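You operate a simulated robot arm through the tools that you are given. There is no shell and no other tool. Be economical: measure what you need, move in short steps, check, and stop when the job is done.

The job below is to be done with a simulated robot arm. You get a single attempt, and the scene is never put back.

JOB
Gauge the white stub's depth and move stop rod two one mark.
Fine: up a number if it is under the chart's band, down if over; slide out again, wing knob tight.

The check looks at the end state, three seconds after you hand in, the way a careful person would. Anything else that was tipped, shoved, dropped, spilled or broken makes it a failure.

ROBOT AND FRAMES
A 6-joint arm with a two-finger parallel gripper on a trunk, on a base that drives. Base frame: it is fixed to the floor where the robot stands at the start and does not move with it; the origin is under the middle of the robot, x ahead of it, y to its left, z up; the surface under the hand at the start is at about z = 880. Readings come in mm, degrees, newtons and seconds.
With the tool pointing down near the work surface it reaches from about 320 to 700 mm from the robot's upright axis, wherever it stands. Its first joint turns from -166.0 to 166.0 degrees. Places, roughly: depth gauge [500, -100, 1000]; depth slide [500, -100, 900]; red plunger [500, -200, 1200]; stop rod one [-2000, 1400, 1100]; stop rod two [-2000, -300, 1100]; wing knob one [-2000, 1400, 1200]; wing knob two [-2100, -300, 1200]. Payload 4.1 kg.
Tool frame: the origin (TCP) lies between the finger pads and is the grasp point; the fingertips stand 23 mm ahead of it; z points along the fingers, y is the line along which they close. Largest opening 94 mm; finger width 38, thickness 10; the body of the gripper, 54 by 96 mm, starts 39 mm behind the TCP.
Orientation is that of the tool frame in the base frame, as a unit quaternion [w, x, y, z]. With the fingers straight down and closing along the base's y, the tool's x points along the base's -x, its y along +y and its z along -z.

CONTROLS
- The arm moves only by the tool apply_moves. Its arguments are lists of equal length, an entry for each row: "translation": the shift along the tool's x, y, z in units of 200 mm (1.0 is 200 mm), a list of three; "angular": the turn, a rotation vector about the tool's x, y, z in units of 60 degrees (1.0 is 60 degrees), a list of three; "claw": the opening in per cent of the stroke, from 0 (shut) to 100 (fully open). In form: {"translation": [[dx, dy, dz], ...], "angular": [[rx, ry, rz], ...], "claw": [claw, ...]}. A call has 1 to 12 rows; each row is the pose to reach, as a shift and turn from the pose commanded when the call began, along the tool's axes at that moment. A call with a number of a shift or a turn outside -1 to 1 is refused whole. A row lasts 0.2 s, in which the tool goes at most 50 mm and 8.6 degrees; a call with a longer step from one row to the next is refused whole, and so is a gripper value outside its range. Where a pose cannot be reached the arm comes as near as it can. A force on the tool above 90 N (or 10 N above the force at the start of the call, whichever is more), or a blocked arm, ends the call early, and 0.2 s more pass. Each finger travels about 45 mm/s and halts on what it meets, pressing with about 41 N; the grip force reading is that of the motor and also rises with nothing between the fingers. The clock runs only during rows and for 0.2 s after the last one: add rows that repeat a pose to give the fingers time. The reply holds the time, the measured pose of the TCP, the force on the tool along the base axes, the opening and the grip force, in the units named above and with some noise, with the torque about the TCP (base axes, N m) and any sound that the robot's microphone picked up.
- Cameras (640 x 400 px; columns grow to the right, rows downward): "scene" is now at [17, 145.6, 1557.6]; the picture's right is [-0.25, -0.97, 0.00], its down [-0.71, 0.18, -0.68] and it looks along [0.65, -0.17, -0.74] (base axes); focal length 274 px, centre (320, 200). "wrist" rides on the gripper at [86, 16, -74] in the tool frame; the picture's right is [-0.18, 0.98, 0.00], its down [-0.58, -0.11, -0.81] and it looks along [-0.79, -0.15, 0.59] (tool axes); focal length 243 px, centre (320, 200). There is no depth. A picture from a camera that has moved, and an enlarged one, comes with that camera's place and axes in the base frame and with its lens.
- capture(camera): a new picture of that camera. It takes no simulated time.
- lift_body(by): slides the trunk up (or, below 0, down) by that many mm; the arm and the scene camera ride with it, the base frame stays. It gives what a move gives, with no picture.
- base_move(legs): drives the robot by 1 to 6 legs, each [ahead, turn to the left] in mm and degrees, along the robot's own axes; the way and the turn of a leg run together, so that a leg with both is an arc; at most 1500 mm and 180 degrees a leg. The arm and the cameras ride along, it lands a little off, and it stops where it bumps. It gives what a move gives.
- aim_head(pan, tilt): turns the head with the scene camera to pan (to the left, within 155 degrees either way) and tilt (down, from -29 to 69), counted from straight ahead of the robot. It gives what a move gives.
- zoom(camera, box): a new picture of the part [left, top, right, bottom] of that camera's present view, enlarged. It takes no simulated time.
- finish_job(): hands the job in; it is judged then, once.

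Go step by step. Nothing tells you exact positions but the pictures and the camera data: compare them with the known pose of the tool, close in by small moves and look again before you grip or let go. The budget is 120 turns and 82 pictures, counting those below and the enlarged ones. Unless the task says otherwise, let go and move clear before handing in, and close with one line.

The tools are called by a JSON object that holds its "api" and its "payload". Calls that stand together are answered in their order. apply_moves: Moves the arm, as the interface text tells. Its arguments: {"type":"object","properties":{"translation":{"type":"array","items":{"type":"array","items":{"type":"number"}}},"angular":{"type":"array","items":{"type":"array","items":{"type":"number"}}},"claw":{"type":"array","items":{"type":"number"}}},"required":["translation","angular","claw"]} The other tools are called the same way: lift_body (by) slides the trunk up or down; base_move (legs) drives the base; aim_head (pan, tilt) turns the head that bears the scene camera; capture (camera) takes a picture; zoom (camera, box) takes an enlarged picture of a part of a camera's view; finish_job () hands the job in.

At the start:

```text
time: 0.0
ee_pos: [332.6, -145.4, 1327.2]
tcp_rot: [0.0, 0.0, 1.0, 0.0]
contact_force: [0.4, 0.1, 0.1]
wrist_torque: [-0.01, 0.04, -0.02]
grip_width: 94.3
grip_force: 0.0
trunk travel left (down, up): [-525.0, 65.0]
robot x, y, heading: [4.0, -0.7, 0.2]
head pan, tilt: [-14.5, 47.5]
```

scene: 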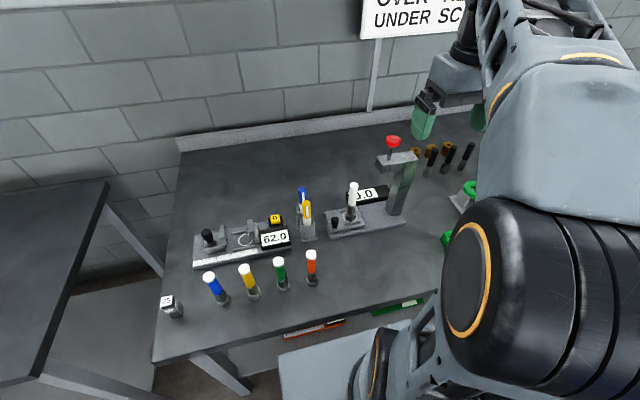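
wrist: 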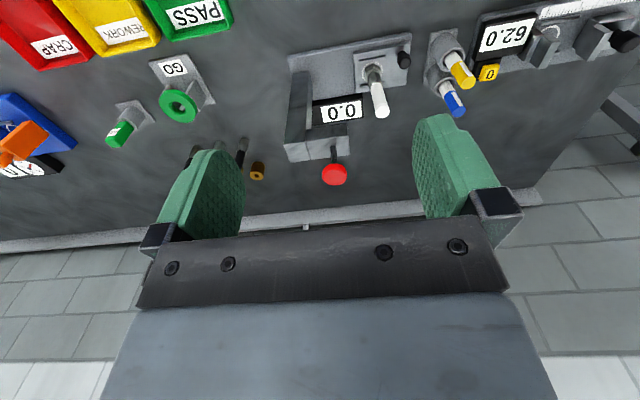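

I see a bench with a depth gauge (reading 0.0), its slide with a white stub, a red plunger, and a sign behind. I'll look at the sign and the bench more closely first.

{"api": "aim_head", "payload": {"pan": -14, "tilt": 15}}

{"api": "zoom", "payload": {"camera": "wrist", "box": [240, 20, 540, 207]}}

{"api": "capture", "payload": {"camera": "scene"}}

```text
time: 1.0
ee_pos: [332.7, -146.8, 1326.7]
tcp_rot: [0.0, 0.0, 1.0, 0.001]
contact_force: [-0.5, -0.2, 0.3]
wrist_torque: [0.02, 0.0, 0.02]
grip_width: 93.9
grip_force: 0.0
trunk travel left (down, up): [-525.0, 65.0]
robot x, y, heading: [-0.6, 0.8, -0.0]
head pan, tilt: [-14.0, 15.0]
```

```text
2.13 times, centred on (390, 114) of wrist
camera zoom: at [245.9, -131.9, 1401.3], right [0.18, 0.98, 0.0], down [0.58, -0.11, 0.81], along [0.79, -0.15, -0.59], focal length 518 px, centre (171, 384)
```

zoom: 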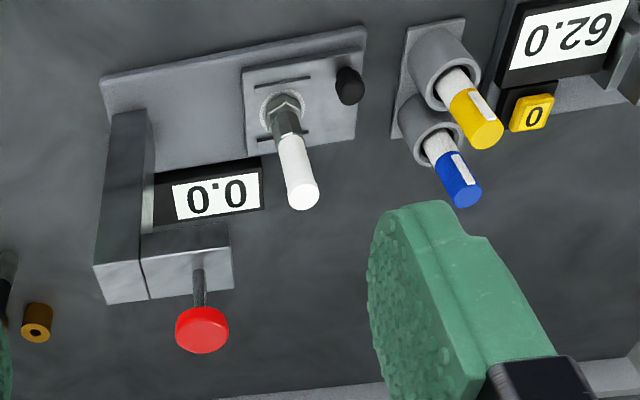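

```text
78 pictures are left
camera scene: at [30.9, 142.8, 1607.8], right [-0.24, -0.97, 0.0], down [-0.25, 0.06, -0.97], along [0.94, -0.23, -0.26], focal length 274 px, centre (320, 200)
```

scene: 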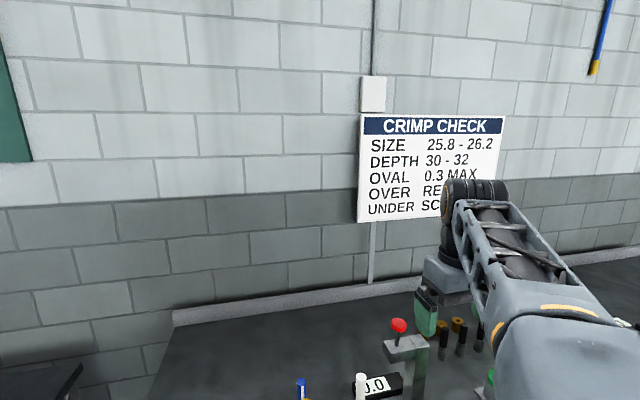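

The chart's depth band is 30–32. Next I'll look closely at the gauge from the scene camera.

{"api": "aim_head", "payload": {"pan": -16, "tilt": 42}}

{"api": "zoom", "payload": {"camera": "scene", "box": [260, 100, 460, 225]}}

```text
time: 1.9
ee_pos: [332.1, -146.6, 1325.7]
tcp_rot: [-0.001, 0.0, 1.0, 0.0]
contact_force: [0.3, -0.1, 0.9]
wrist_torque: [0.0, -0.01, -0.01]
grip_width: 94.1
grip_force: 0.1
trunk travel left (down, up): [-525.0, 65.0]
robot x, y, heading: [-1.7, -2.0, -0.1]
head pan, tilt: [-16.0, 42.0]
```

```text
3.20 times, centred on (360, 162) of scene
camera zoom: at [20.7, 142.4, 1565.5], right [-0.28, -0.96, 0.0], down [-0.64, 0.18, -0.74], along [0.71, -0.2, -0.67], focal length 877 px, centre (192, 320)
```

zoom: 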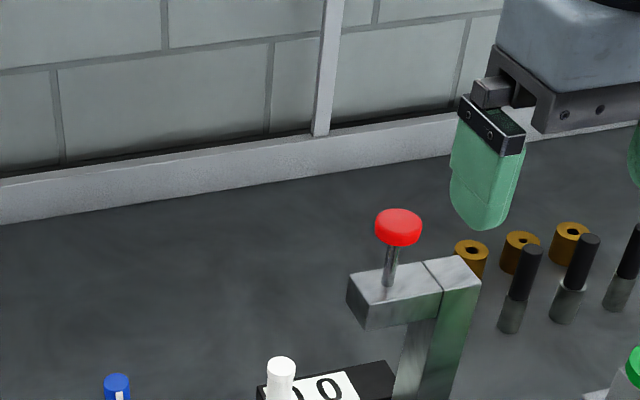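

{"api": "zoom", "payload": {"camera": "scene", "box": [280, 170, 440, 270]}}

```text
4.00 times, centred on (360, 220) of scene
camera zoom: at [20.7, 142.4, 1565.5], right [-0.28, -0.96, 0.0], down [-0.64, 0.18, -0.74], along [0.71, -0.2, -0.67], focal length 1097 px, centre (160, 120)
```

zoom: 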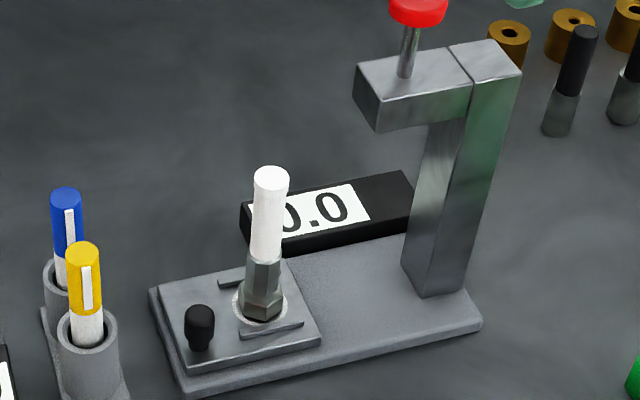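

The depth gauge carriage has a black knob at about (482, -17, 918), the stub is at (498, -75) with its top at 1045, and the plunger is at (497, -160, 1170). I'll come in tilted from the robot's side to grip the knob clear of the stub, starting with a turn and descent.

{"api": "apply_moves", "payload": {"translation": [[-0.07, 0.108, 0.14], [-0.14, 0.215, 0.28], [-0.21, 0.323, 0.42], [-0.28, 0.43, 0.56], [-0.35, 0.538, 0.7], [-0.42, 0.645, 0.84]], "angular": [[0, -0.111, 0], [0, -0.222, 0], [0, -0.333, 0], [0, -0.444, 0], [0, -0.555, 0], [0, -0.667, 0]], "claw": [55, 55, 55, 55, 55, 55]}}

{"api": "capture", "payload": {"camera": "wrist"}}

{"api": "capture", "payload": {"camera": "scene"}}

```text
time: 3.3
ee_pos: [416.4, -16.8, 1159.5]
tcp_rot: [0.343, -0.001, 0.939, 0.001]
contact_force: [0.2, 0.1, -0.6]
wrist_torque: [0.02, 0.01, -0.02]
grip_width: 51.9
grip_force: 0.0
trunk travel left (down, up): [-525.0, 65.0]
robot x, y, heading: [-1.2, 2.5, 0.2]
head pan, tilt: [-16.0, 42.0]
```

```text
75 pictures are left
camera wrist: at [301.8, -3.0, 1160.3], right [0.14, 0.98, 0.12], down [-0.07, -0.11, 0.99], along [0.99, -0.15, 0.06], focal length 243 px, centre (320, 200)
```

wrist: 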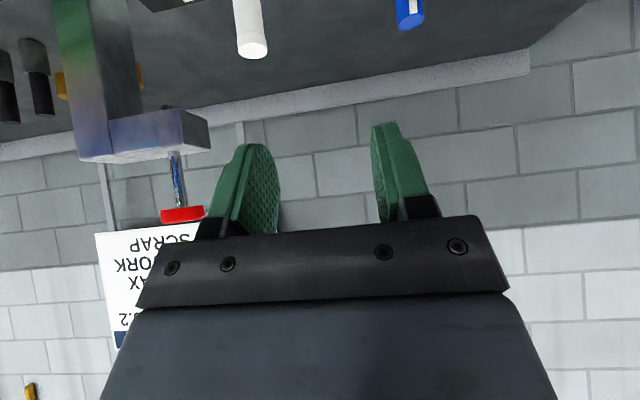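

```text
74 pictures are left
camera scene: at [20.8, 142.5, 1565.4], right [-0.28, -0.96, 0.0], down [-0.64, 0.18, -0.74], along [0.71, -0.2, -0.67], focal length 274 px, centre (320, 200)
```

scene: 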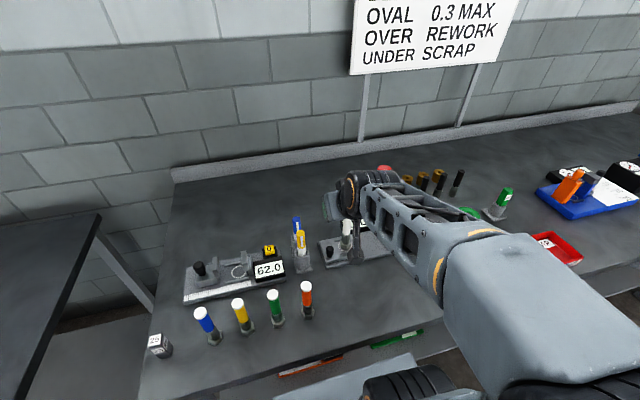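

The tilt worked and the fingers are centred on the knob's line in y. Next I'll go straight down to the pre-grasp point.

{"api": "apply_moves", "payload": {"translation": [[0.118, 0, 0.141], [0.236, 0, 0.282], [0.354, 0, 0.422], [0.4726, 0, 0.563]], "angular": [[0, 0, 0], [0, 0, 0], [0, 0, 0], [0, 0, 0]], "claw": [55, 55, 55, 55]}}

{"api": "capture", "payload": {"camera": "wrist"}}

{"api": "zoom", "payload": {"camera": "scene", "box": [260, 180, 420, 280]}}

```text
time: 4.3
ee_pos: [416.6, -15.7, 1041.3]
tcp_rot: [0.342, -0.003, 0.94, 0.005]
contact_force: [-0.2, 0.1, 0.5]
wrist_torque: [0.04, 0.02, 0.03]
grip_width: 51.7
grip_force: 0.1
out of reach, approached as far as the arm can: row 4
trunk travel left (down, up): [-525.0, 65.0]
robot x, y, heading: [-2.7, 4.0, -0.4]
head pan, tilt: [-16.0, 42.0]
```

```text
73 pictures are left
camera wrist: at [302.9, -2.4, 1042.8], right [0.13, 0.98, 0.12], down [-0.07, -0.12, 0.99], along [0.99, -0.14, 0.05], focal length 243 px, centre (320, 200)
```

wrist: 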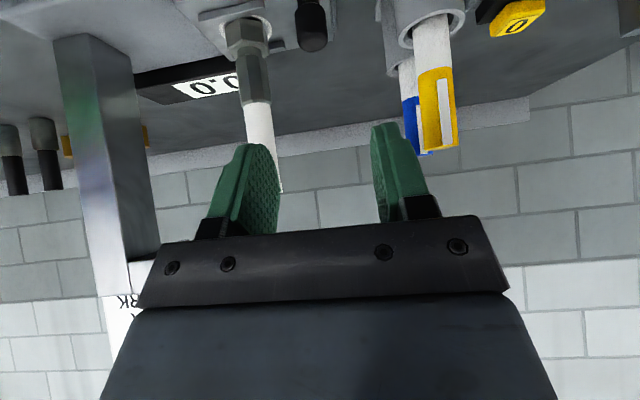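

```text
4.00 times, centred on (340, 230) of scene
camera zoom: at [20.5, 142.5, 1565.4], right [-0.28, -0.96, 0.0], down [-0.64, 0.18, -0.74], along [0.71, -0.2, -0.67], focal length 1097 px, centre (240, 80)
```

zoom: 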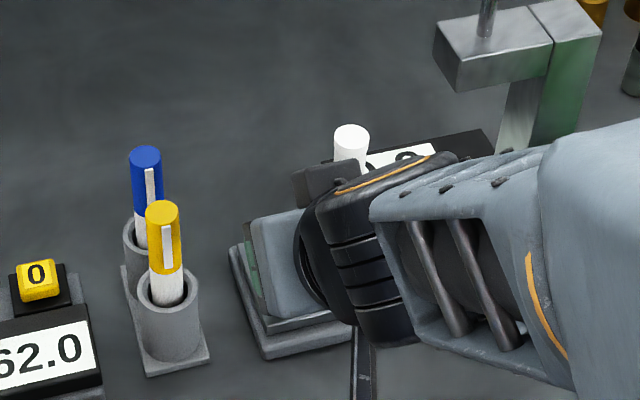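

The arm ran out of downward reach 30 mm short, so I'll raise the hand 120 mm and then lower the trunk to gain room.

{"api": "apply_moves", "payload": {"translation": [[-0.128, 0, -0.153], [-0.257, 0, -0.306], [-0.386, 0, -0.46]], "angular": [[0, 0, 0], [0, 0, 0], [0, 0, 0]], "claw": [55, 55, 55]}}

{"api": "lift_body", "payload": {"by": -130}}

{"api": "capture", "payload": {"camera": "wrist"}}

{"api": "capture", "payload": {"camera": "scene"}}

```text
time: 5.1
ee_pos: [416.7, -16.4, 1161.0]
tcp_rot: [0.341, 0.0, 0.94, -0.001]
contact_force: [-1.0, -0.1, -0.3]
wrist_torque: [-0.02, 0.0, -0.02]
grip_width: 51.8
grip_force: 0.0
trunk travel left (down, up): [-525.0, 65.0]
robot x, y, heading: [2.7, 0.1, -0.0]
head pan, tilt: [-16.0, 42.0]
```

```text
time: 6.7
ee_pos: [417.0, -15.8, 1031.9]
tcp_rot: [0.342, -0.001, 0.94, 0.0]
contact_force: [0.6, 0.2, 0.2]
wrist_torque: [0.0, -0.01, 0.0]
grip_width: 51.8
grip_force: 0.0
trunk travel left (down, up): [-395.0, 195.0]
robot x, y, heading: [2.9, -1.1, -0.1]
head pan, tilt: [-16.0, 42.0]
```

```text
71 pictures are left
camera wrist: at [303.0, -1.2, 1033.0], right [0.14, 0.98, 0.12], down [-0.07, -0.11, 0.99], along [0.99, -0.15, 0.06], focal length 243 px, centre (320, 200)
```

wrist: 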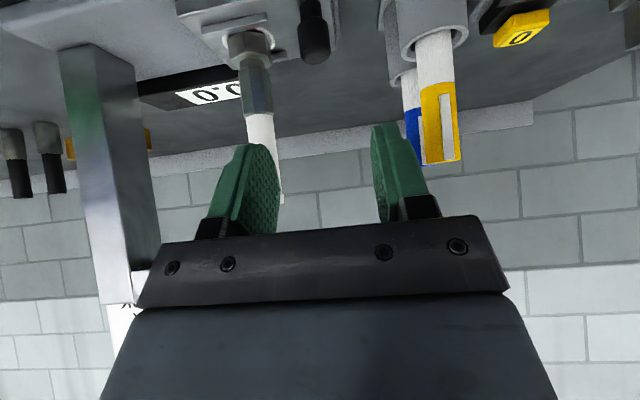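

```text
70 pictures are left
camera scene: at [20.6, 142.4, 1435.4], right [-0.28, -0.96, 0.0], down [-0.64, 0.18, -0.74], along [0.71, -0.2, -0.67], focal length 274 px, centre (320, 200)
```

scene: 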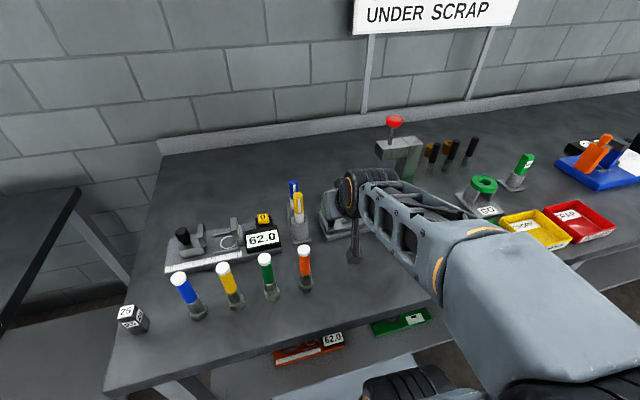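

The knob's top shows at about (482, -19, 937). I'll advance along the tool axis to straddle it.

{"api": "apply_moves", "payload": {"translation": [[0.074, -0.01, 0.1], [0.074, -0.01, 0.25], [0.074, -0.01, 0.4], [0.074, -0.01, 0.5], [0.074, -0.01, 0.578]], "angular": [[0, 0, 0], [0, 0, 0], [0, 0, 0], [0, 0, 0], [0, 0, 0]], "claw": [55, 55, 55, 55, 55]}}

{"api": "capture", "payload": {"camera": "wrist"}}

```text
time: 7.9
ee_pos: [472.1, -18.3, 941.9]
tcp_rot: [0.351, 0.0, 0.936, -0.001]
contact_force: [-49.9, 0.7, 57.6]
wrist_torque: [-1.7, 1.32, -1.64]
grip_width: 51.2
grip_force: 0.1
trunk travel left (down, up): [-395.0, 195.0]
robot x, y, heading: [1.1, -0.5, 0.0]
head pan, tilt: [-16.0, 42.0]
```

```text
69 pictures are left
camera wrist: at [356.9, -3.3, 942.4], right [0.14, 0.98, 0.12], down [-0.09, -0.11, 0.99], along [0.99, -0.15, 0.07], focal length 243 px, centre (320, 200)
```

wrist: 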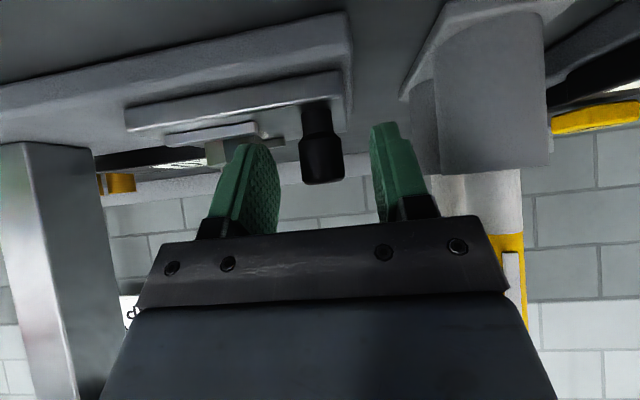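

The left finger's tip landed on the guide bar beside the stub's nut. I'll back off, narrow the opening, shift slightly to +y and go in again.

{"api": "apply_moves", "payload": {"translation": [[0, 0, -0.15], [0, 0.01, -0.15], [0, 0.01, -0.15], [0, 0.01, -0.15]], "angular": [[0, 0, 0], [0, 0, 0], [0, 0, 0], [0, 0, 0]], "claw": [55, 36, 36, 36]}}

{"api": "capture", "payload": {"camera": "wrist"}}

```text
time: 8.9
ee_pos: [461.3, -16.3, 956.6]
tcp_rot: [0.343, 0.001, 0.939, 0.0]
contact_force: [-0.1, 0.0, 0.3]
wrist_torque: [0.01, -0.02, -0.01]
grip_width: 33.6
grip_force: 0.0
trunk travel left (down, up): [-395.0, 195.0]
robot x, y, heading: [-1.1, -0.1, 0.1]
head pan, tilt: [-16.0, 42.0]
```

```text
68 pictures are left
camera wrist: at [346.2, -1.2, 957.2], right [0.14, 0.98, 0.12], down [-0.07, -0.11, 0.99], along [0.99, -0.15, 0.06], focal length 243 px, centre (320, 200)
```

wrist: 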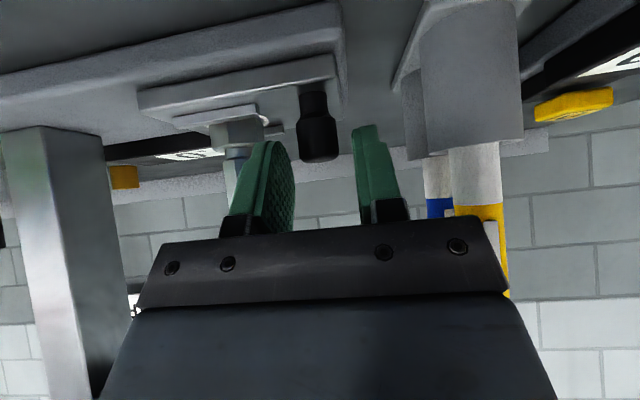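

Now I'll advance about 21 mm, staying just above the bar's height, and close on the knob.

{"api": "apply_moves", "payload": {"translation": [[-0.023, 0, 0.04], [-0.023, 0, 0.104], [-0.023, 0, 0.104], [-0.023, 0, 0.104], [-0.023, 0, 0.104]], "angular": [[0, 0, 0], [0, 0, 0], [0, 0, 0], [0, 0, 0], [0, 0, 0]], "claw": [36, 36, 15, 15, 15]}}

{"api": "capture", "payload": {"camera": "wrist"}}

```text
time: 10.1
ee_pos: [478.2, -17.8, 944.2]
tcp_rot: [0.342, 0.0, 0.94, 0.0]
contact_force: [0.8, -7.8, -1.3]
wrist_torque: [-0.19, -0.35, -0.04]
grip_width: 21.3
grip_force: 44.9
trunk travel left (down, up): [-395.0, 195.0]
robot x, y, heading: [-2.0, -4.3, -0.1]
head pan, tilt: [-16.0, 42.0]
```

```text
67 pictures are left
camera wrist: at [363.7, -2.0, 944.7], right [0.14, 0.98, 0.12], down [-0.07, -0.11, 0.99], along [0.99, -0.15, 0.06], focal length 243 px, centre (320, 200)
```

wrist: 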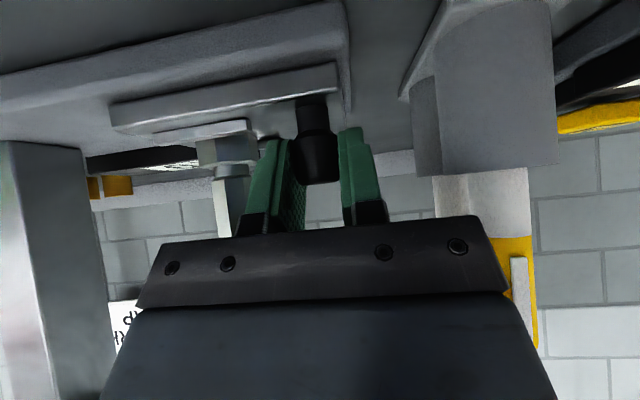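

The knob is gripped with a 21 mm opening. Next I'll slide the carriage toward -y under the plunger.

{"api": "apply_moves", "payload": {"translation": [[0, -0.08, 0], [0, -0.16, 0], [0, -0.24, 0], [0, -0.32, 0], [0, -0.38, 0]], "angular": [[0, 0, 0], [0, 0, 0], [0, 0, 0], [0, 0, 0], [0, 0, 0]], "claw": [15, 15, 15, 15, 15]}}

{"api": "capture", "payload": {"camera": "wrist"}}

{"api": "capture", "payload": {"camera": "scene"}}

```text
time: 11.3
ee_pos: [478.0, -92.9, 943.8]
tcp_rot: [0.341, 0.0, 0.94, 0.0]
contact_force: [-8.6, 0.8, -6.5]
wrist_torque: [0.05, 0.8, 0.07]
grip_width: 21.2
grip_force: 45.2
trunk travel left (down, up): [-395.0, 195.0]
robot x, y, heading: [-0.4, -1.0, 0.3]
head pan, tilt: [-16.0, 42.0]
```

```text
66 pictures are left
camera wrist: at [363.4, -77.7, 944.9], right [0.14, 0.98, 0.12], down [-0.07, -0.11, 0.99], along [0.99, -0.15, 0.06], focal length 243 px, centre (320, 200)
```

wrist: 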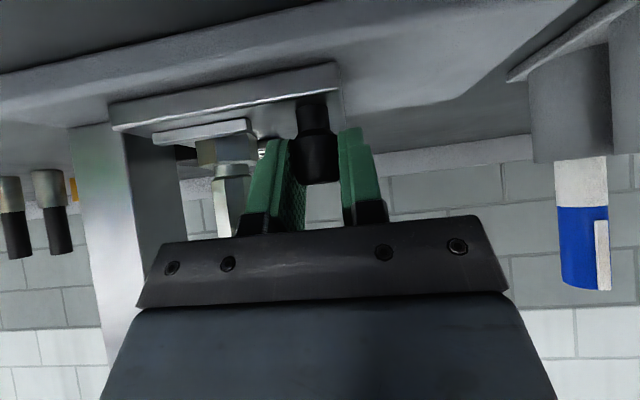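

```text
65 pictures are left
camera scene: at [20.1, 142.3, 1435.4], right [-0.28, -0.96, 0.0], down [-0.64, 0.18, -0.74], along [0.71, -0.21, -0.67], focal length 274 px, centre (320, 200)
```

scene: 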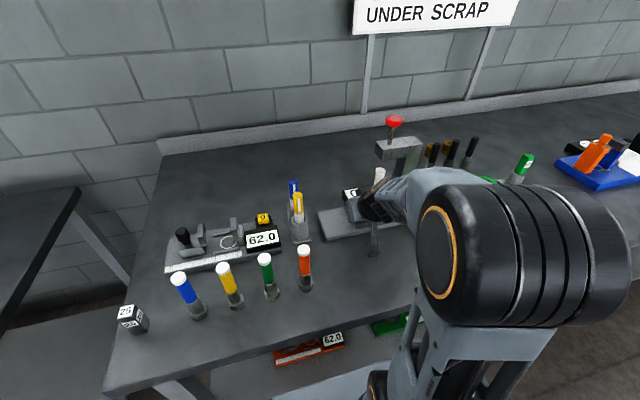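

The carriage moved with the hand about 75 mm. I'll continue in small steps until it meets its end stop.

{"api": "apply_moves", "payload": {"translation": [[0, -0.0125, 0], [0, -0.025, 0], [0, -0.0375, 0], [0, -0.05, 0]], "angular": [[0, 0, 0], [0, 0, 0], [0, 0, 0], [0, 0, 0]], "claw": [15, 15, 15, 15]}}

{"api": "zoom", "payload": {"camera": "scene", "box": [320, 100, 480, 200]}}

```text
time: 12.3
ee_pos: [478.1, -102.1, 944.4]
tcp_rot: [0.343, 0.0, 0.94, 0.0]
contact_force: [-9.1, 1.7, -7.5]
wrist_torque: [-0.01, 0.41, 0.06]
grip_width: 20.9
grip_force: 45.4
trunk travel left (down, up): [-395.0, 195.0]
robot x, y, heading: [0.6, 1.2, 0.0]
head pan, tilt: [-16.0, 42.0]
```

```text
4.00 times, centred on (400, 150) of scene
camera zoom: at [20.1, 142.4, 1435.4], right [-0.28, -0.96, 0.0], down [-0.64, 0.18, -0.74], along [0.71, -0.2, -0.67], focal length 1097 px, centre (0, 400)
```

zoom: 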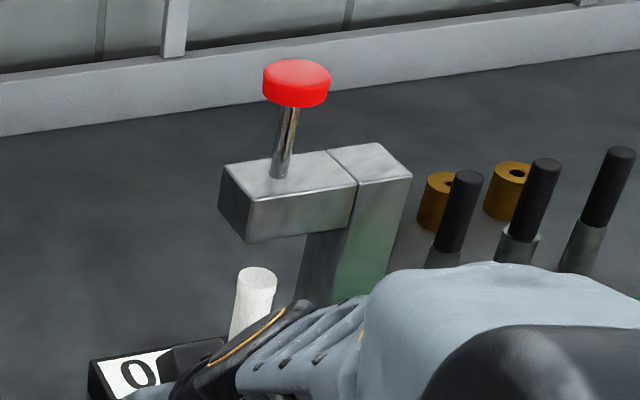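

{"api": "apply_moves", "payload": {"translation": [[0, -0.01, 0], [0, -0.02, 0], [0, -0.03, 0], [0, -0.04, 0]], "angular": [[0, 0, 0], [0, 0, 0], [0, 0, 0], [0, 0, 0]], "claw": [15, 15, 15, 15]}}

{"api": "zoom", "payload": {"camera": "scene", "box": [320, 100, 480, 200]}}

```text
time: 13.3
ee_pos: [478.6, -102.9, 943.2]
tcp_rot: [0.34, -0.004, 0.94, 0.003]
contact_force: [-1.4, 48.6, -6.5]
wrist_torque: [0.84, -0.9, 0.0]
grip_width: 21.2
grip_force: 45.1
trunk travel left (down, up): [-395.0, 195.0]
robot x, y, heading: [-1.0, -0.8, 0.6]
head pan, tilt: [-16.0, 42.0]
```

```text
4.00 times, centred on (400, 150) of scene
camera zoom: at [20.0, 148.6, 1434.8], right [-0.27, -0.96, 0.0], down [-0.64, 0.18, -0.74], along [0.72, -0.2, -0.67], focal length 1097 px, centre (0, 400)
```

zoom: 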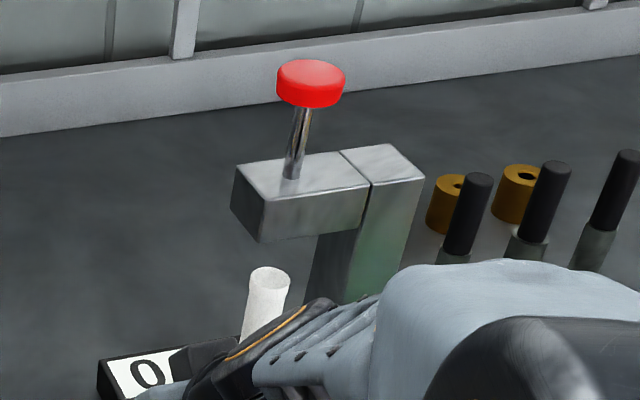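

The end stop was met (48 N) after about 85 mm of travel. I'll release the knob and back off along the tool axis.

{"api": "apply_moves", "payload": {"translation": [[0, 0.035, 0], [0, 0.035, 0], [0, 0.035, 0], [0, 0.035, -0.2], [0, 0.035, -0.4], [0, 0.035, -0.6]], "angular": [[0, 0, 0], [0, 0, 0], [0, 0, 0], [0, 0, 0], [0, 0, 0], [0, 0, 0]], "claw": [15, 36, 36, 36, 36, 36]}}

{"api": "capture", "payload": {"camera": "wrist"}}

{"api": "capture", "payload": {"camera": "scene"}}

```text
time: 14.7
ee_pos: [400.8, -102.6, 1035.5]
tcp_rot: [0.342, 0.0, 0.94, 0.0]
contact_force: [-0.1, 0.1, 0.3]
wrist_torque: [-0.02, 0.02, -0.04]
grip_width: 34.0
grip_force: 0.2
trunk travel left (down, up): [-395.0, 195.0]
robot x, y, heading: [2.6, 1.0, -0.1]
head pan, tilt: [-16.0, 42.0]
```

```text
62 pictures are left
camera wrist: at [286.0, -87.5, 1036.8], right [0.14, 0.98, 0.12], down [-0.07, -0.11, 0.99], along [0.99, -0.15, 0.06], focal length 243 px, centre (320, 200)
```

wrist: 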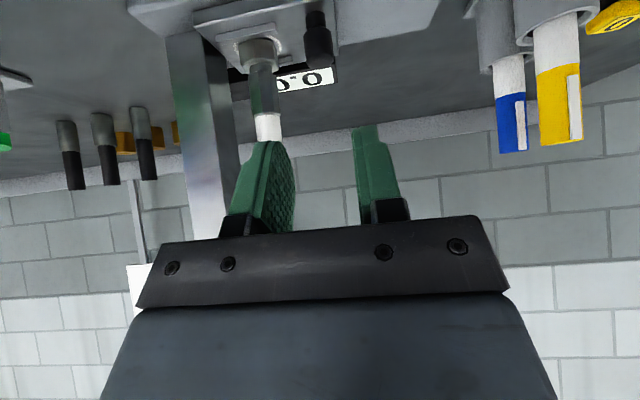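

```text
61 pictures are left
camera scene: at [20.7, 142.6, 1435.4], right [-0.28, -0.96, 0.0], down [-0.64, 0.18, -0.74], along [0.71, -0.2, -0.67], focal length 274 px, centre (320, 200)
```

scene: 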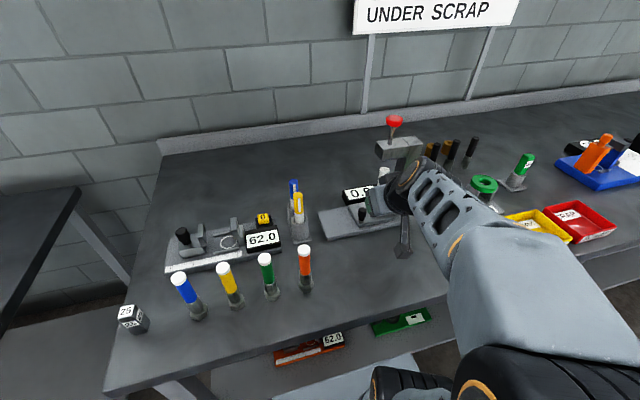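

The carriage is parked under the plunger. I'll raise the hand, turn it back to vertical and close the fingers so I can press the red plunger.

{"api": "apply_moves", "payload": {"translation": [[-0.129, 0, -0.153], [-0.257, 0, -0.306], [-0.386, 0, -0.46], [-0.514, 0, -0.613], [-0.643, 0, -0.766], [-0.771, 0, -0.919]], "angular": [[0, 0.111, 0], [0, 0.222, 0], [0, 0.333, 0], [0, 0.444, 0], [0, 0.555, 0], [0, 0.667, 0]], "claw": [30, 20, 10, 0, 0, 0]}}

```text
time: 16.1
ee_pos: [399.1, -104.2, 1271.7]
tcp_rot: [0.0, -0.001, 1.0, -0.001]
contact_force: [0.0, 0.8, 0.2]
wrist_torque: [0.01, 0.03, 0.01]
grip_width: 0.0
grip_force: 41.0
out of reach, approached as far as the arm can: row 6
trunk travel left (down, up): [-395.0, 195.0]
robot x, y, heading: [-1.1, -0.6, -0.1]
head pan, tilt: [-16.0, 42.0]
```

{"api": "apply_moves", "payload": {"translation": [[-0.16, -0.09, 0.0], [-0.33, -0.18, 0.05], [-0.49, -0.265, 0.13], [-0.49, -0.265, 0.2]], "angular": [[0, 0, 0], [0, 0, 0], [0, 0, 0], [0, 0, 0]], "claw": [0, 0, 0, 0]}}

{"api": "capture", "payload": {"camera": "scene"}}

{"api": "capture", "payload": {"camera": "wrist"}}

```text
time: 17.1
ee_pos: [496.7, -157.1, 1226.5]
tcp_rot: [0.001, 0.0, 1.0, 0.001]
contact_force: [1.0, 0.3, 0.3]
wrist_torque: [0.03, 0.0, -0.03]
grip_width: 0.1
grip_force: 41.3
out of reach, approached as far as the arm can: row 1, 2, 3, 4
trunk travel left (down, up): [-395.0, 195.0]
robot x, y, heading: [2.6, -0.4, 0.2]
head pan, tilt: [-16.0, 42.0]
```

```text
60 pictures are left
camera scene: at [21.0, 142.4, 1435.4], right [-0.28, -0.96, 0.0], down [-0.64, 0.18, -0.74], along [0.71, -0.2, -0.67], focal length 274 px, centre (320, 200)
```

scene: 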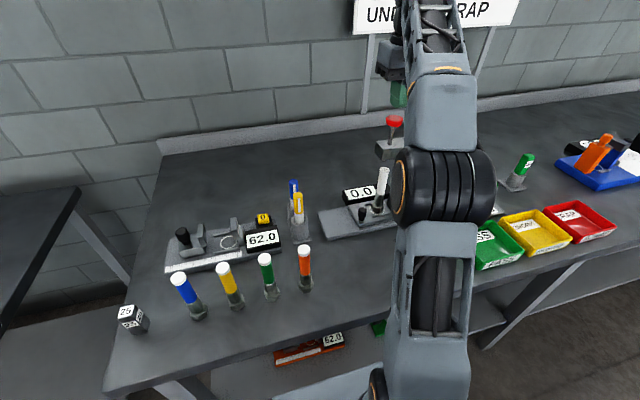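

```text
59 pictures are left
camera wrist: at [409.3, -141.3, 1300.5], right [0.18, 0.98, 0.0], down [0.58, -0.11, 0.81], along [0.79, -0.15, -0.59], focal length 243 px, centre (320, 200)
```

wrist: 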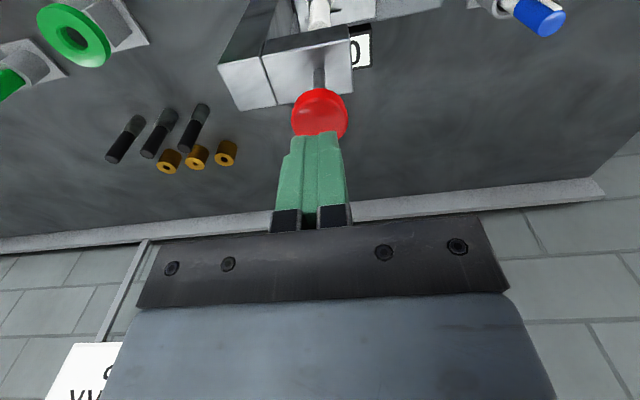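

The closed fingertips are centred above the red cap. I'll press down in small steps.

{"api": "apply_moves", "payload": {"translation": [[0, 0, 0.05], [0, 0, 0.1], [0, 0, 0.13], [0, 0, 0.16], [0, 0, 0.19], [0, 0, 0.22], [0, 0, 0.25], [0, 0, 0.28]], "angular": [[0, 0, 0], [0, 0, 0], [0, 0, 0], [0, 0, 0], [0, 0, 0], [0, 0, 0], [0, 0, 0], [0, 0, 0]], "claw": [0, 0, 0, 0, 0, 0, 0, 0]}}

{"api": "zoom", "payload": {"camera": "scene", "box": [320, 100, 480, 220]}}

```text
time: 18.9
ee_pos: [495.3, -155.4, 1170.1]
tcp_rot: [0.001, 0.001, 1.0, 0.0]
contact_force: [0.1, -1.3, 2.8]
wrist_torque: [-0.03, -0.02, 0.0]
grip_width: 0.1
grip_force: 40.7
trunk travel left (down, up): [-395.0, 195.0]
robot x, y, heading: [0.6, 1.0, 0.1]
head pan, tilt: [-16.0, 42.0]
```

```text
3.33 times, centred on (400, 160) of scene
camera zoom: at [20.5, 142.4, 1435.4], right [-0.28, -0.96, 0.0], down [-0.64, 0.18, -0.74], along [0.71, -0.2, -0.67], focal length 914 px, centre (53, 333)
```

zoom: 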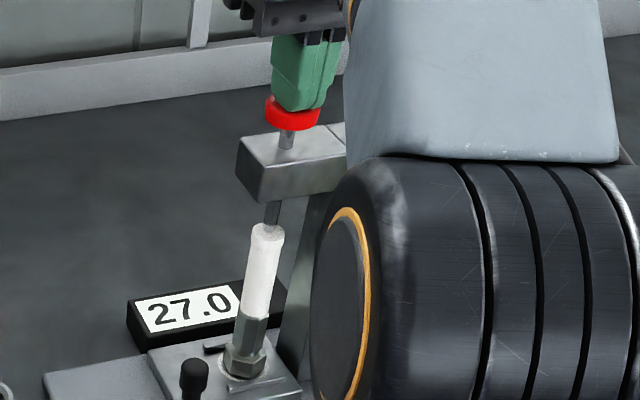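

The display is live and reads 27.0 with almost no force, so the rod has not bottomed yet. I'll press further in fine steps.

{"api": "apply_moves", "payload": {"translation": [[0, 0, 0.01], [0, 0, 0.02], [0, 0, 0.03], [0, 0, 0.04], [0, 0, 0.05], [0, 0, 0.06]], "angular": [[0, 0, 0], [0, 0, 0], [0, 0, 0], [0, 0, 0], [0, 0, 0], [0, 0, 0]], "claw": [0, 0, 0, 0, 0, 0]}}

{"api": "zoom", "payload": {"camera": "scene", "box": [320, 100, 480, 220]}}

```text
time: 20.3
ee_pos: [494.3, -156.3, 1168.5]
tcp_rot: [0.012, 0.0, 1.0, -0.005]
contact_force: [22.6, -9.6, 75.9]
wrist_torque: [-0.14, -0.02, -0.06]
grip_width: 0.0
grip_force: 41.0
trunk travel left (down, up): [-395.0, 195.0]
robot x, y, heading: [2.8, -1.7, -0.1]
head pan, tilt: [-16.0, 42.0]
```

```text
3.33 times, centred on (400, 160) of scene
camera zoom: at [18.9, 142.8, 1436.1], right [-0.28, -0.96, 0.0], down [-0.64, 0.18, -0.74], along [0.72, -0.2, -0.67], focal length 914 px, centre (53, 333)
```

zoom: 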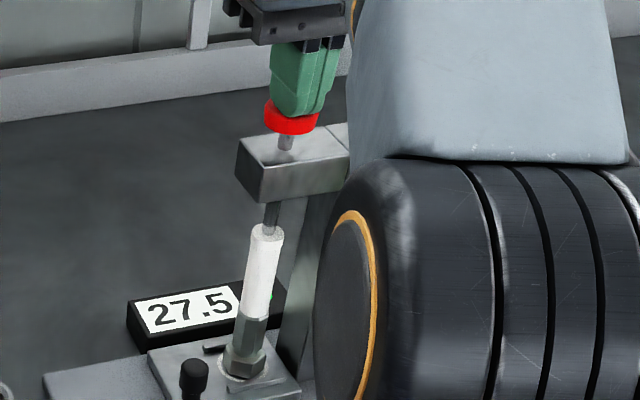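

It stopped at 27.5 with about 76 N. I'll check that the rod is really centred in the stub rather than sitting on a rim.

{"api": "zoom", "payload": {"camera": "scene", "box": [360, 130, 408, 160]}}

{"api": "zoom", "payload": {"camera": "wrist", "box": [240, 0, 400, 100]}}

```text
13.33 times, centred on (384, 145) of scene
camera zoom: at [18.9, 142.8, 1436.1], right [-0.28, -0.96, 0.0], down [-0.64, 0.18, -0.74], along [0.72, -0.2, -0.67], focal length 3656 px, centre (-533, 933)
```

zoom: 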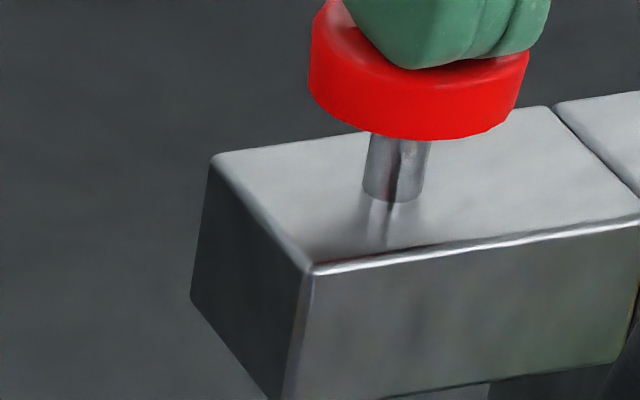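

```text
4.00 times, centred on (320, 50) of wrist
camera zoom: at [406.3, -139.3, 1240.5], right [0.18, 0.98, 0.0], down [0.56, -0.1, 0.82], along [0.81, -0.15, -0.57], focal length 970 px, centre (320, 800)
```

zoom: 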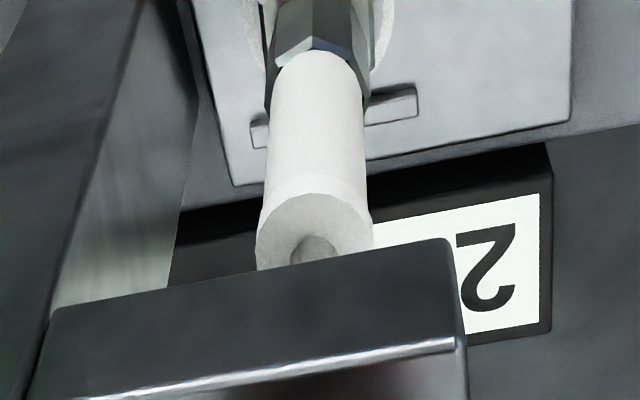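

The rod is centred in the stub, so the reading is 27.5, under the 30–32 band, and rod two must go up one number. Now I'll lift off the plunger and return to the approach point.

{"api": "apply_moves", "payload": {"translation": [[0, 0, -0.15], [0, 0, -0.3], [0, 0, -0.4], [0.16, 0.09, -0.45], [0.33, 0.18, -0.45], [0.49, 0.265, -0.45]], "angular": [[0, 0, 0], [0, 0, 0], [0, 0, 0], [0, 0, 0], [0, 0, 0], [0, 0, 0]], "claw": [0, 0, 0, 0, 0, 0]}}

{"api": "zoom", "payload": {"camera": "scene", "box": [320, 100, 480, 220]}}

```text
time: 21.7
ee_pos: [397.1, -102.3, 1249.0]
tcp_rot: [0.0, 0.0, 1.0, 0.0]
contact_force: [0.1, -0.7, -0.1]
wrist_torque: [-0.02, -0.02, 0.05]
grip_width: 0.0
grip_force: 40.2
out of reach, approached as far as the arm can: row 3
trunk travel left (down, up): [-395.0, 195.0]
robot x, y, heading: [-0.1, -1.9, 0.2]
head pan, tilt: [-16.0, 42.0]
```

```text
3.33 times, centred on (400, 160) of scene
camera zoom: at [20.4, 142.6, 1435.4], right [-0.28, -0.96, 0.0], down [-0.64, 0.18, -0.74], along [0.71, -0.2, -0.67], focal length 914 px, centre (53, 333)
```

zoom: 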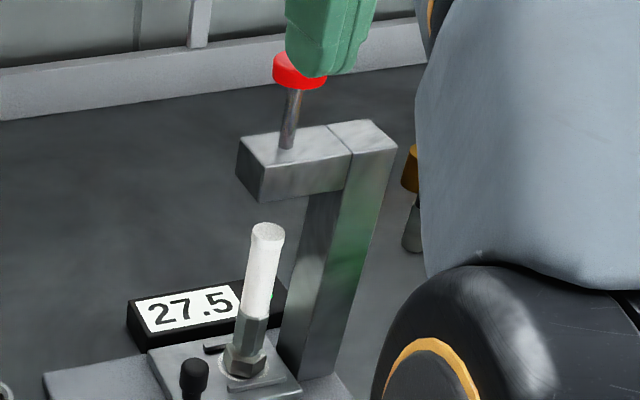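

The display latched 27.5 and the plunger is up again. I'll tilt once more and go back to the carriage knob.

{"api": "apply_moves", "payload": {"translation": [[0, 0, 0.15], [0, 0, 0.3], [-0.01, 0, 0.45], [-0.01, 0, 0.6], [-0.01, 0, 0.75], [-0.01, 0, 0.9]], "angular": [[0, -0.111, 0], [0, -0.222, 0], [0, -0.333, 0], [0, -0.444, 0], [0, -0.555, 0], [0, -0.667, 0]], "claw": [10, 20, 30, 36, 36, 36]}}

{"api": "capture", "payload": {"camera": "wrist"}}

```text
time: 23.1
ee_pos: [398.6, -102.8, 1069.8]
tcp_rot: [0.343, -0.001, 0.94, 0.0]
contact_force: [0.0, -0.1, -0.5]
wrist_torque: [-0.03, -0.01, -0.01]
grip_width: 33.9
grip_force: 0.0
trunk travel left (down, up): [-395.0, 195.0]
robot x, y, heading: [-3.4, 4.4, -0.1]
head pan, tilt: [-16.0, 42.0]
```

```text
53 pictures are left
camera wrist: at [285.1, -87.5, 1069.9], right [0.14, 0.98, 0.12], down [-0.07, -0.11, 0.99], along [0.99, -0.15, 0.06], focal length 243 px, centre (320, 200)
```

wrist: 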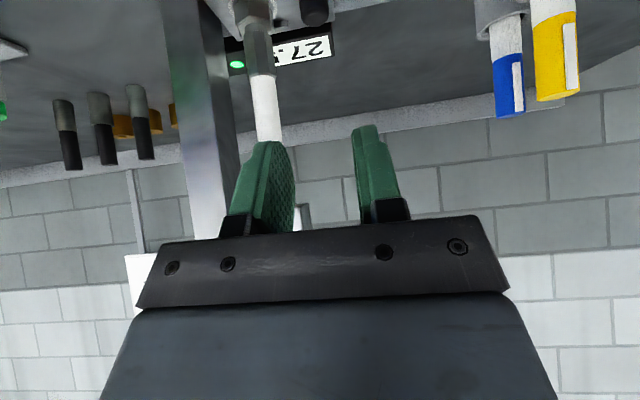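

A green lamp by the display confirms the reading. I'll advance to the knob and grip it.

{"api": "apply_moves", "payload": {"translation": [[0.1, 0, 0.1], [0.1, 0, 0.3], [0.1, 0, 0.5], [0.1, 0, 0.63], [0.1, 0, 0.738], [0.1, 0, 0.738], [0.1, 0, 0.738], [0.1, 0, 0.738]], "angular": [[0, 0, 0], [0, 0, 0], [0, 0, 0], [0, 0, 0], [0, 0, 0], [0, 0, 0], [0, 0, 0], [0, 0, 0]], "claw": [36, 36, 36, 36, 36, 15, 15, 15]}}

{"api": "capture", "payload": {"camera": "wrist"}}

```text
time: 24.9
ee_pos: [479.9, -102.3, 942.4]
tcp_rot: [0.342, 0.0, 0.94, 0.0]
contact_force: [3.5, 3.7, -6.2]
wrist_torque: [0.08, -0.56, -0.02]
grip_width: 21.0
grip_force: 45.3
trunk travel left (down, up): [-395.0, 195.0]
robot x, y, heading: [-0.1, 1.1, -0.1]
head pan, tilt: [-16.0, 42.0]
```

```text
52 pictures are left
camera wrist: at [365.7, -87.4, 944.0], right [0.14, 0.98, 0.12], down [-0.07, -0.11, 0.99], along [0.99, -0.15, 0.06], focal length 243 px, centre (320, 200)
```

wrist: 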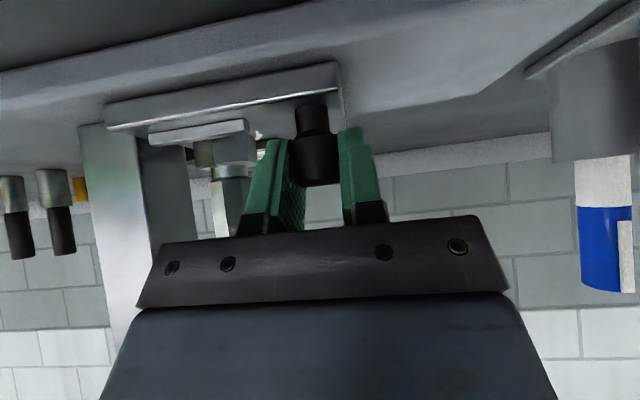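

{"api": "apply_moves", "payload": {"translation": [[0, 0.09, 0], [0, 0.18, 0], [0, 0.27, 0], [0, 0.36, 0], [0, 0.41, 0], [0, 0.428, 0]], "angular": [[0, 0, 0], [0, 0, 0], [0, 0, 0], [0, 0, 0], [0, 0, 0], [0, 0, 0]], "claw": [15, 15, 15, 15, 15, 15]}}

{"api": "capture", "payload": {"camera": "wrist"}}

```text
time: 26.3
ee_pos: [480.7, -16.7, 942.3]
tcp_rot: [0.342, 0.0, 0.94, -0.001]
contact_force: [7.4, -5.1, -5.5]
wrist_torque: [-0.06, -0.17, 0.1]
grip_width: 21.0
grip_force: 45.2
trunk travel left (down, up): [-395.0, 195.0]
robot x, y, heading: [2.7, -2.0, 0.2]
head pan, tilt: [-16.0, 42.0]
```

```text
51 pictures are left
camera wrist: at [366.2, -2.2, 944.0], right [0.14, 0.98, 0.12], down [-0.07, -0.11, 0.99], along [0.99, -0.15, 0.06], focal length 243 px, centre (320, 200)
```

wrist: 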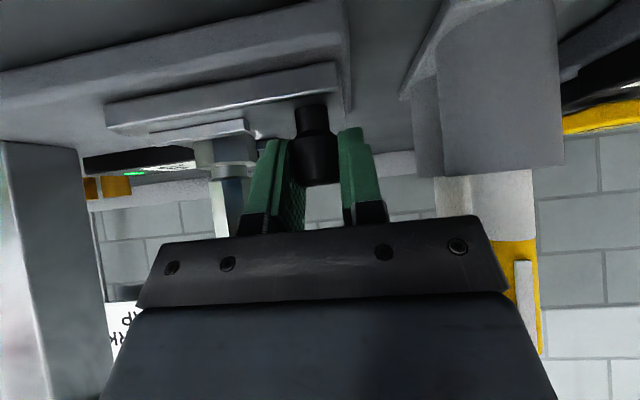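

The slide is back out. I'll release the knob and retreat up and back.

{"api": "apply_moves", "payload": {"translation": [[0, 0, 0], [0, 0, 0], [0, 0, -0.1], [0, 0, -0.3], [0, 0, -0.5], [-0.05, 0, -0.7], [-0.2, 0, -0.85], [-0.4, 0, -0.95]], "angular": [[0, 0, 0], [0, 0, 0], [0, 0, 0], [0, 0, 0], [0, 0, 0], [0, 0, 0], [0, 0, 0], [0, 0, 0]], "claw": [36, 36, 36, 36, 36, 36, 36, 36]}}

{"api": "zoom", "payload": {"camera": "scene", "box": [260, 140, 420, 260]}}

{"api": "aim_head", "payload": {"pan": 155, "tilt": 15}}

{"api": "capture", "payload": {"camera": "scene"}}

```text
time: 28.1
ee_pos: [417.2, -16.6, 1141.0]
tcp_rot: [0.342, 0.0, 0.94, 0.001]
contact_force: [0.1, 0.2, 0.3]
wrist_torque: [0.0, 0.04, 0.0]
grip_width: 34.0
grip_force: 0.1
trunk travel left (down, up): [-395.0, 195.0]
robot x, y, heading: [-4.6, 0.6, 0.3]
head pan, tilt: [-16.0, 42.0]
```

```text
3.33 times, centred on (340, 200) of scene
camera zoom: at [20.6, 142.6, 1435.3], right [-0.28, -0.96, 0.0], down [-0.64, 0.18, -0.74], along [0.71, -0.2, -0.67], focal length 914 px, centre (253, 200)
```

zoom: 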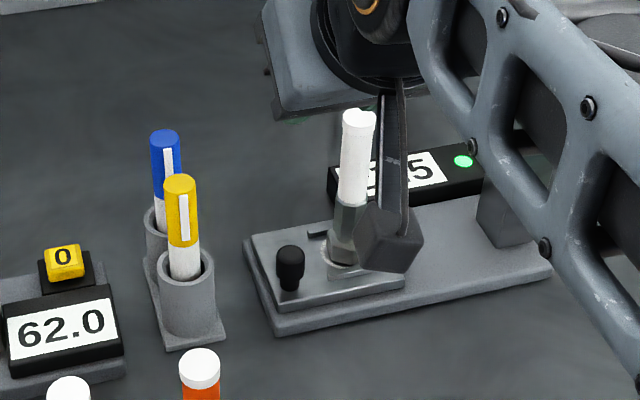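

```text
time: 30.7
ee_pos: [417.8, -16.1, 1140.9]
tcp_rot: [0.342, -0.001, 0.94, 0.0]
contact_force: [0.4, 0.0, 0.2]
wrist_torque: [0.01, 0.01, -0.02]
grip_width: 33.6
grip_force: 0.1
trunk travel left (down, up): [-395.0, 195.0]
robot x, y, heading: [3.0, -2.9, 0.1]
head pan, tilt: [154.7, 15.0]
```

```text
49 pictures are left
camera scene: at [-144.2, 205.6, 1477.9], right [0.43, 0.9, 0.0], down [0.23, -0.11, -0.97], along [-0.87, 0.41, -0.26], focal length 274 px, centre (320, 200)
```

scene: 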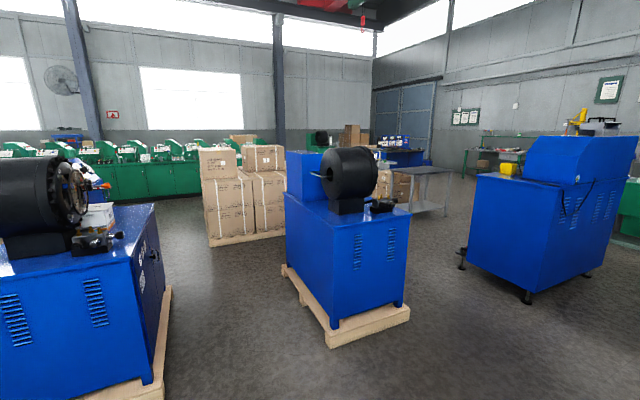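

Slide and stub are back in place. Next I'll look behind me to the right for machine two (y about -300), and tuck the arm up.

{"api": "aim_head", "payload": {"pan": -155, "tilt": 20}}

{"api": "capture", "payload": {"camera": "scene"}}

{"api": "apply_moves", "payload": {"translation": [[-0.05, 0, -0.15], [-0.1, 0, -0.3], [-0.15, 0, -0.45], [-0.2, 0, -0.6], [-0.25, 0, -0.7]], "angular": [[0, 0.133, 0], [0, 0.266, 0], [0, 0.4, 0], [0, 0.533, 0], [0, 0.667, 0]], "claw": [36, 36, 36, 36, 36]}}

```text
time: 34.9
ee_pos: [418.3, -15.8, 1141.4]
tcp_rot: [0.342, 0.0, 0.94, 0.0]
contact_force: [-0.2, 0.8, -1.0]
wrist_torque: [0.04, 0.03, -0.01]
grip_width: 33.8
grip_force: 0.1
trunk travel left (down, up): [-395.0, 195.0]
robot x, y, heading: [0.3, 0.4, -0.1]
head pan, tilt: [-154.7, 20.0]
```

```text
48 pictures are left
camera scene: at [-143.9, 125.8, 1469.7], right [-0.43, 0.9, 0.0], down [0.31, 0.15, -0.94], along [-0.85, -0.4, -0.34], focal length 274 px, centre (320, 200)
```

scene: 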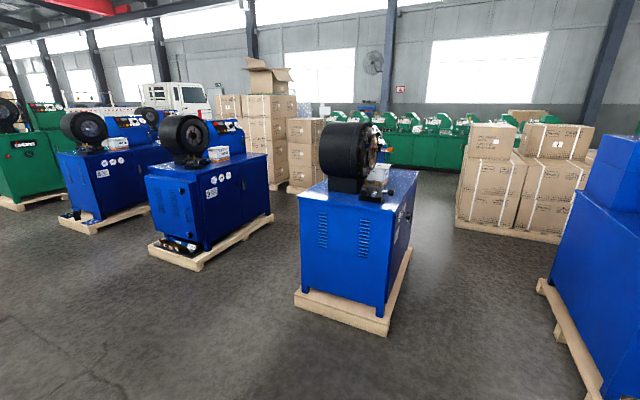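

```text
time: 36.1
ee_pos: [367.7, -16.7, 1278.2]
tcp_rot: [0.001, 0.0, 1.0, 0.001]
contact_force: [-0.8, -0.3, 0.6]
wrist_torque: [-0.02, 0.01, 0.01]
grip_width: 33.8
grip_force: 0.0
trunk travel left (down, up): [-395.0, 195.0]
robot x, y, heading: [-2.7, -0.7, -0.2]
head pan, tilt: [-154.7, 20.0]
```

{"api": "zoom", "payload": {"camera": "scene", "box": [290, 110, 450, 210]}}

```text
4.00 times, centred on (370, 160) of scene
camera zoom: at [-143.9, 125.8, 1469.7], right [-0.43, 0.9, 0.0], down [0.31, 0.15, -0.94], along [-0.85, -0.4, -0.34], focal length 1097 px, centre (120, 360)
```

zoom: 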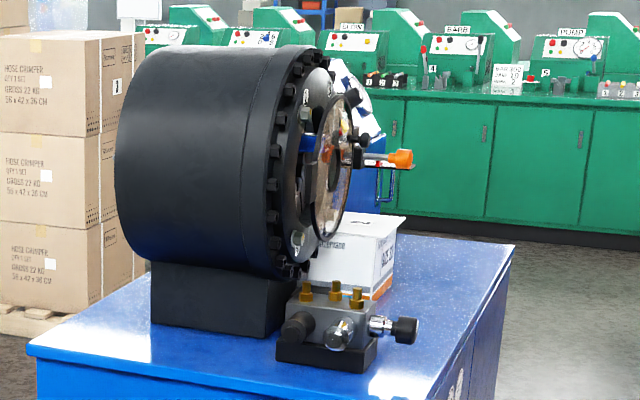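

Machine two stands at x -1560…-2690, y -740…-70, with its rod (orange end) facing +y, so I'll drive into the 980 mm aisle at y ≈ 420 and face -y. I'll back away from the bench first.

{"api": "base_move", "payload": {"legs": [[-450, 0], [0, 153.7], [945, 0], [0, 26.3]]}}

{"api": "aim_head", "payload": {"pan": 25, "tilt": 25}}

{"api": "capture", "payload": {"camera": "scene"}}

```text
time: 50.9
ee_pos: [-1656.9, 450.4, 1278.4]
tcp_rot: [0.0, 1.0, -0.005, -0.001]
contact_force: [0.2, 0.5, 0.6]
wrist_torque: [0.01, 0.03, -0.01]
grip_width: 34.0
grip_force: 0.0
trunk travel left (down, up): [-395.0, 195.0]
robot x, y, heading: [-1287.8, 429.2, 179.6]
head pan, tilt: [-154.7, 20.0]
```

```text
time: 53.6
ee_pos: [-1656.9, 450.9, 1278.4]
tcp_rot: [0.001, 1.0, -0.005, -0.002]
contact_force: [-0.5, -0.5, 0.3]
wrist_torque: [0.01, 0.02, 0.02]
grip_width: 33.8
grip_force: 0.1
trunk travel left (down, up): [-395.0, 195.0]
robot x, y, heading: [-1288.7, 429.0, 179.4]
head pan, tilt: [25.0, 25.0]
```

```text
46 pictures are left
camera scene: at [-1315.0, 223.9, 1461.7], right [-0.41, 0.91, 0.0], down [0.38, 0.17, -0.91], along [-0.83, -0.37, -0.42], focal length 274 px, centre (320, 200)
```

scene: 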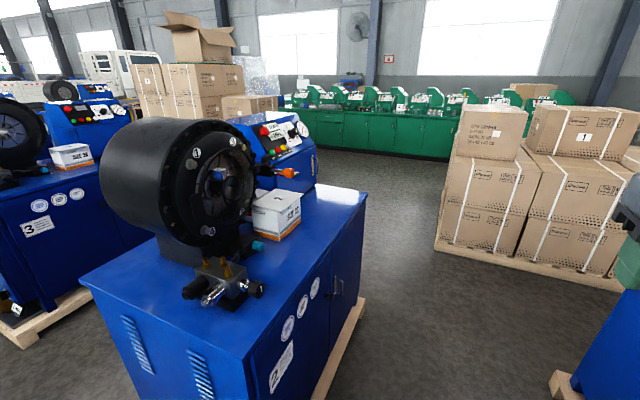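

That is machine 2. I'll zoom in on the rod area.

{"api": "zoom", "payload": {"camera": "scene", "box": [220, 110, 348, 190]}}

```text
5.00 times, centred on (284, 150) of scene
camera zoom: at [-1315.0, 223.9, 1461.7], right [-0.41, 0.91, 0.0], down [0.38, 0.17, -0.91], along [-0.83, -0.37, -0.42], focal length 1371 px, centre (500, 450)
```

zoom: 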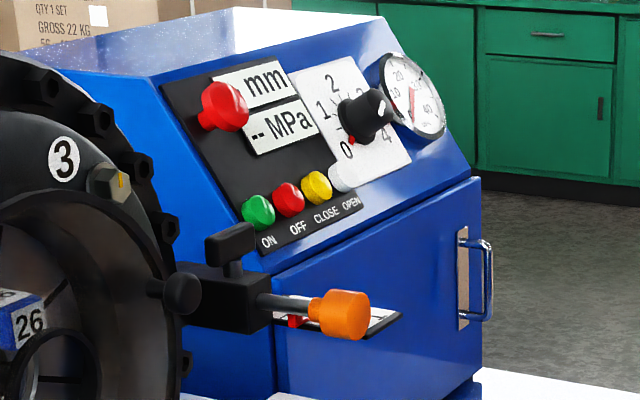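

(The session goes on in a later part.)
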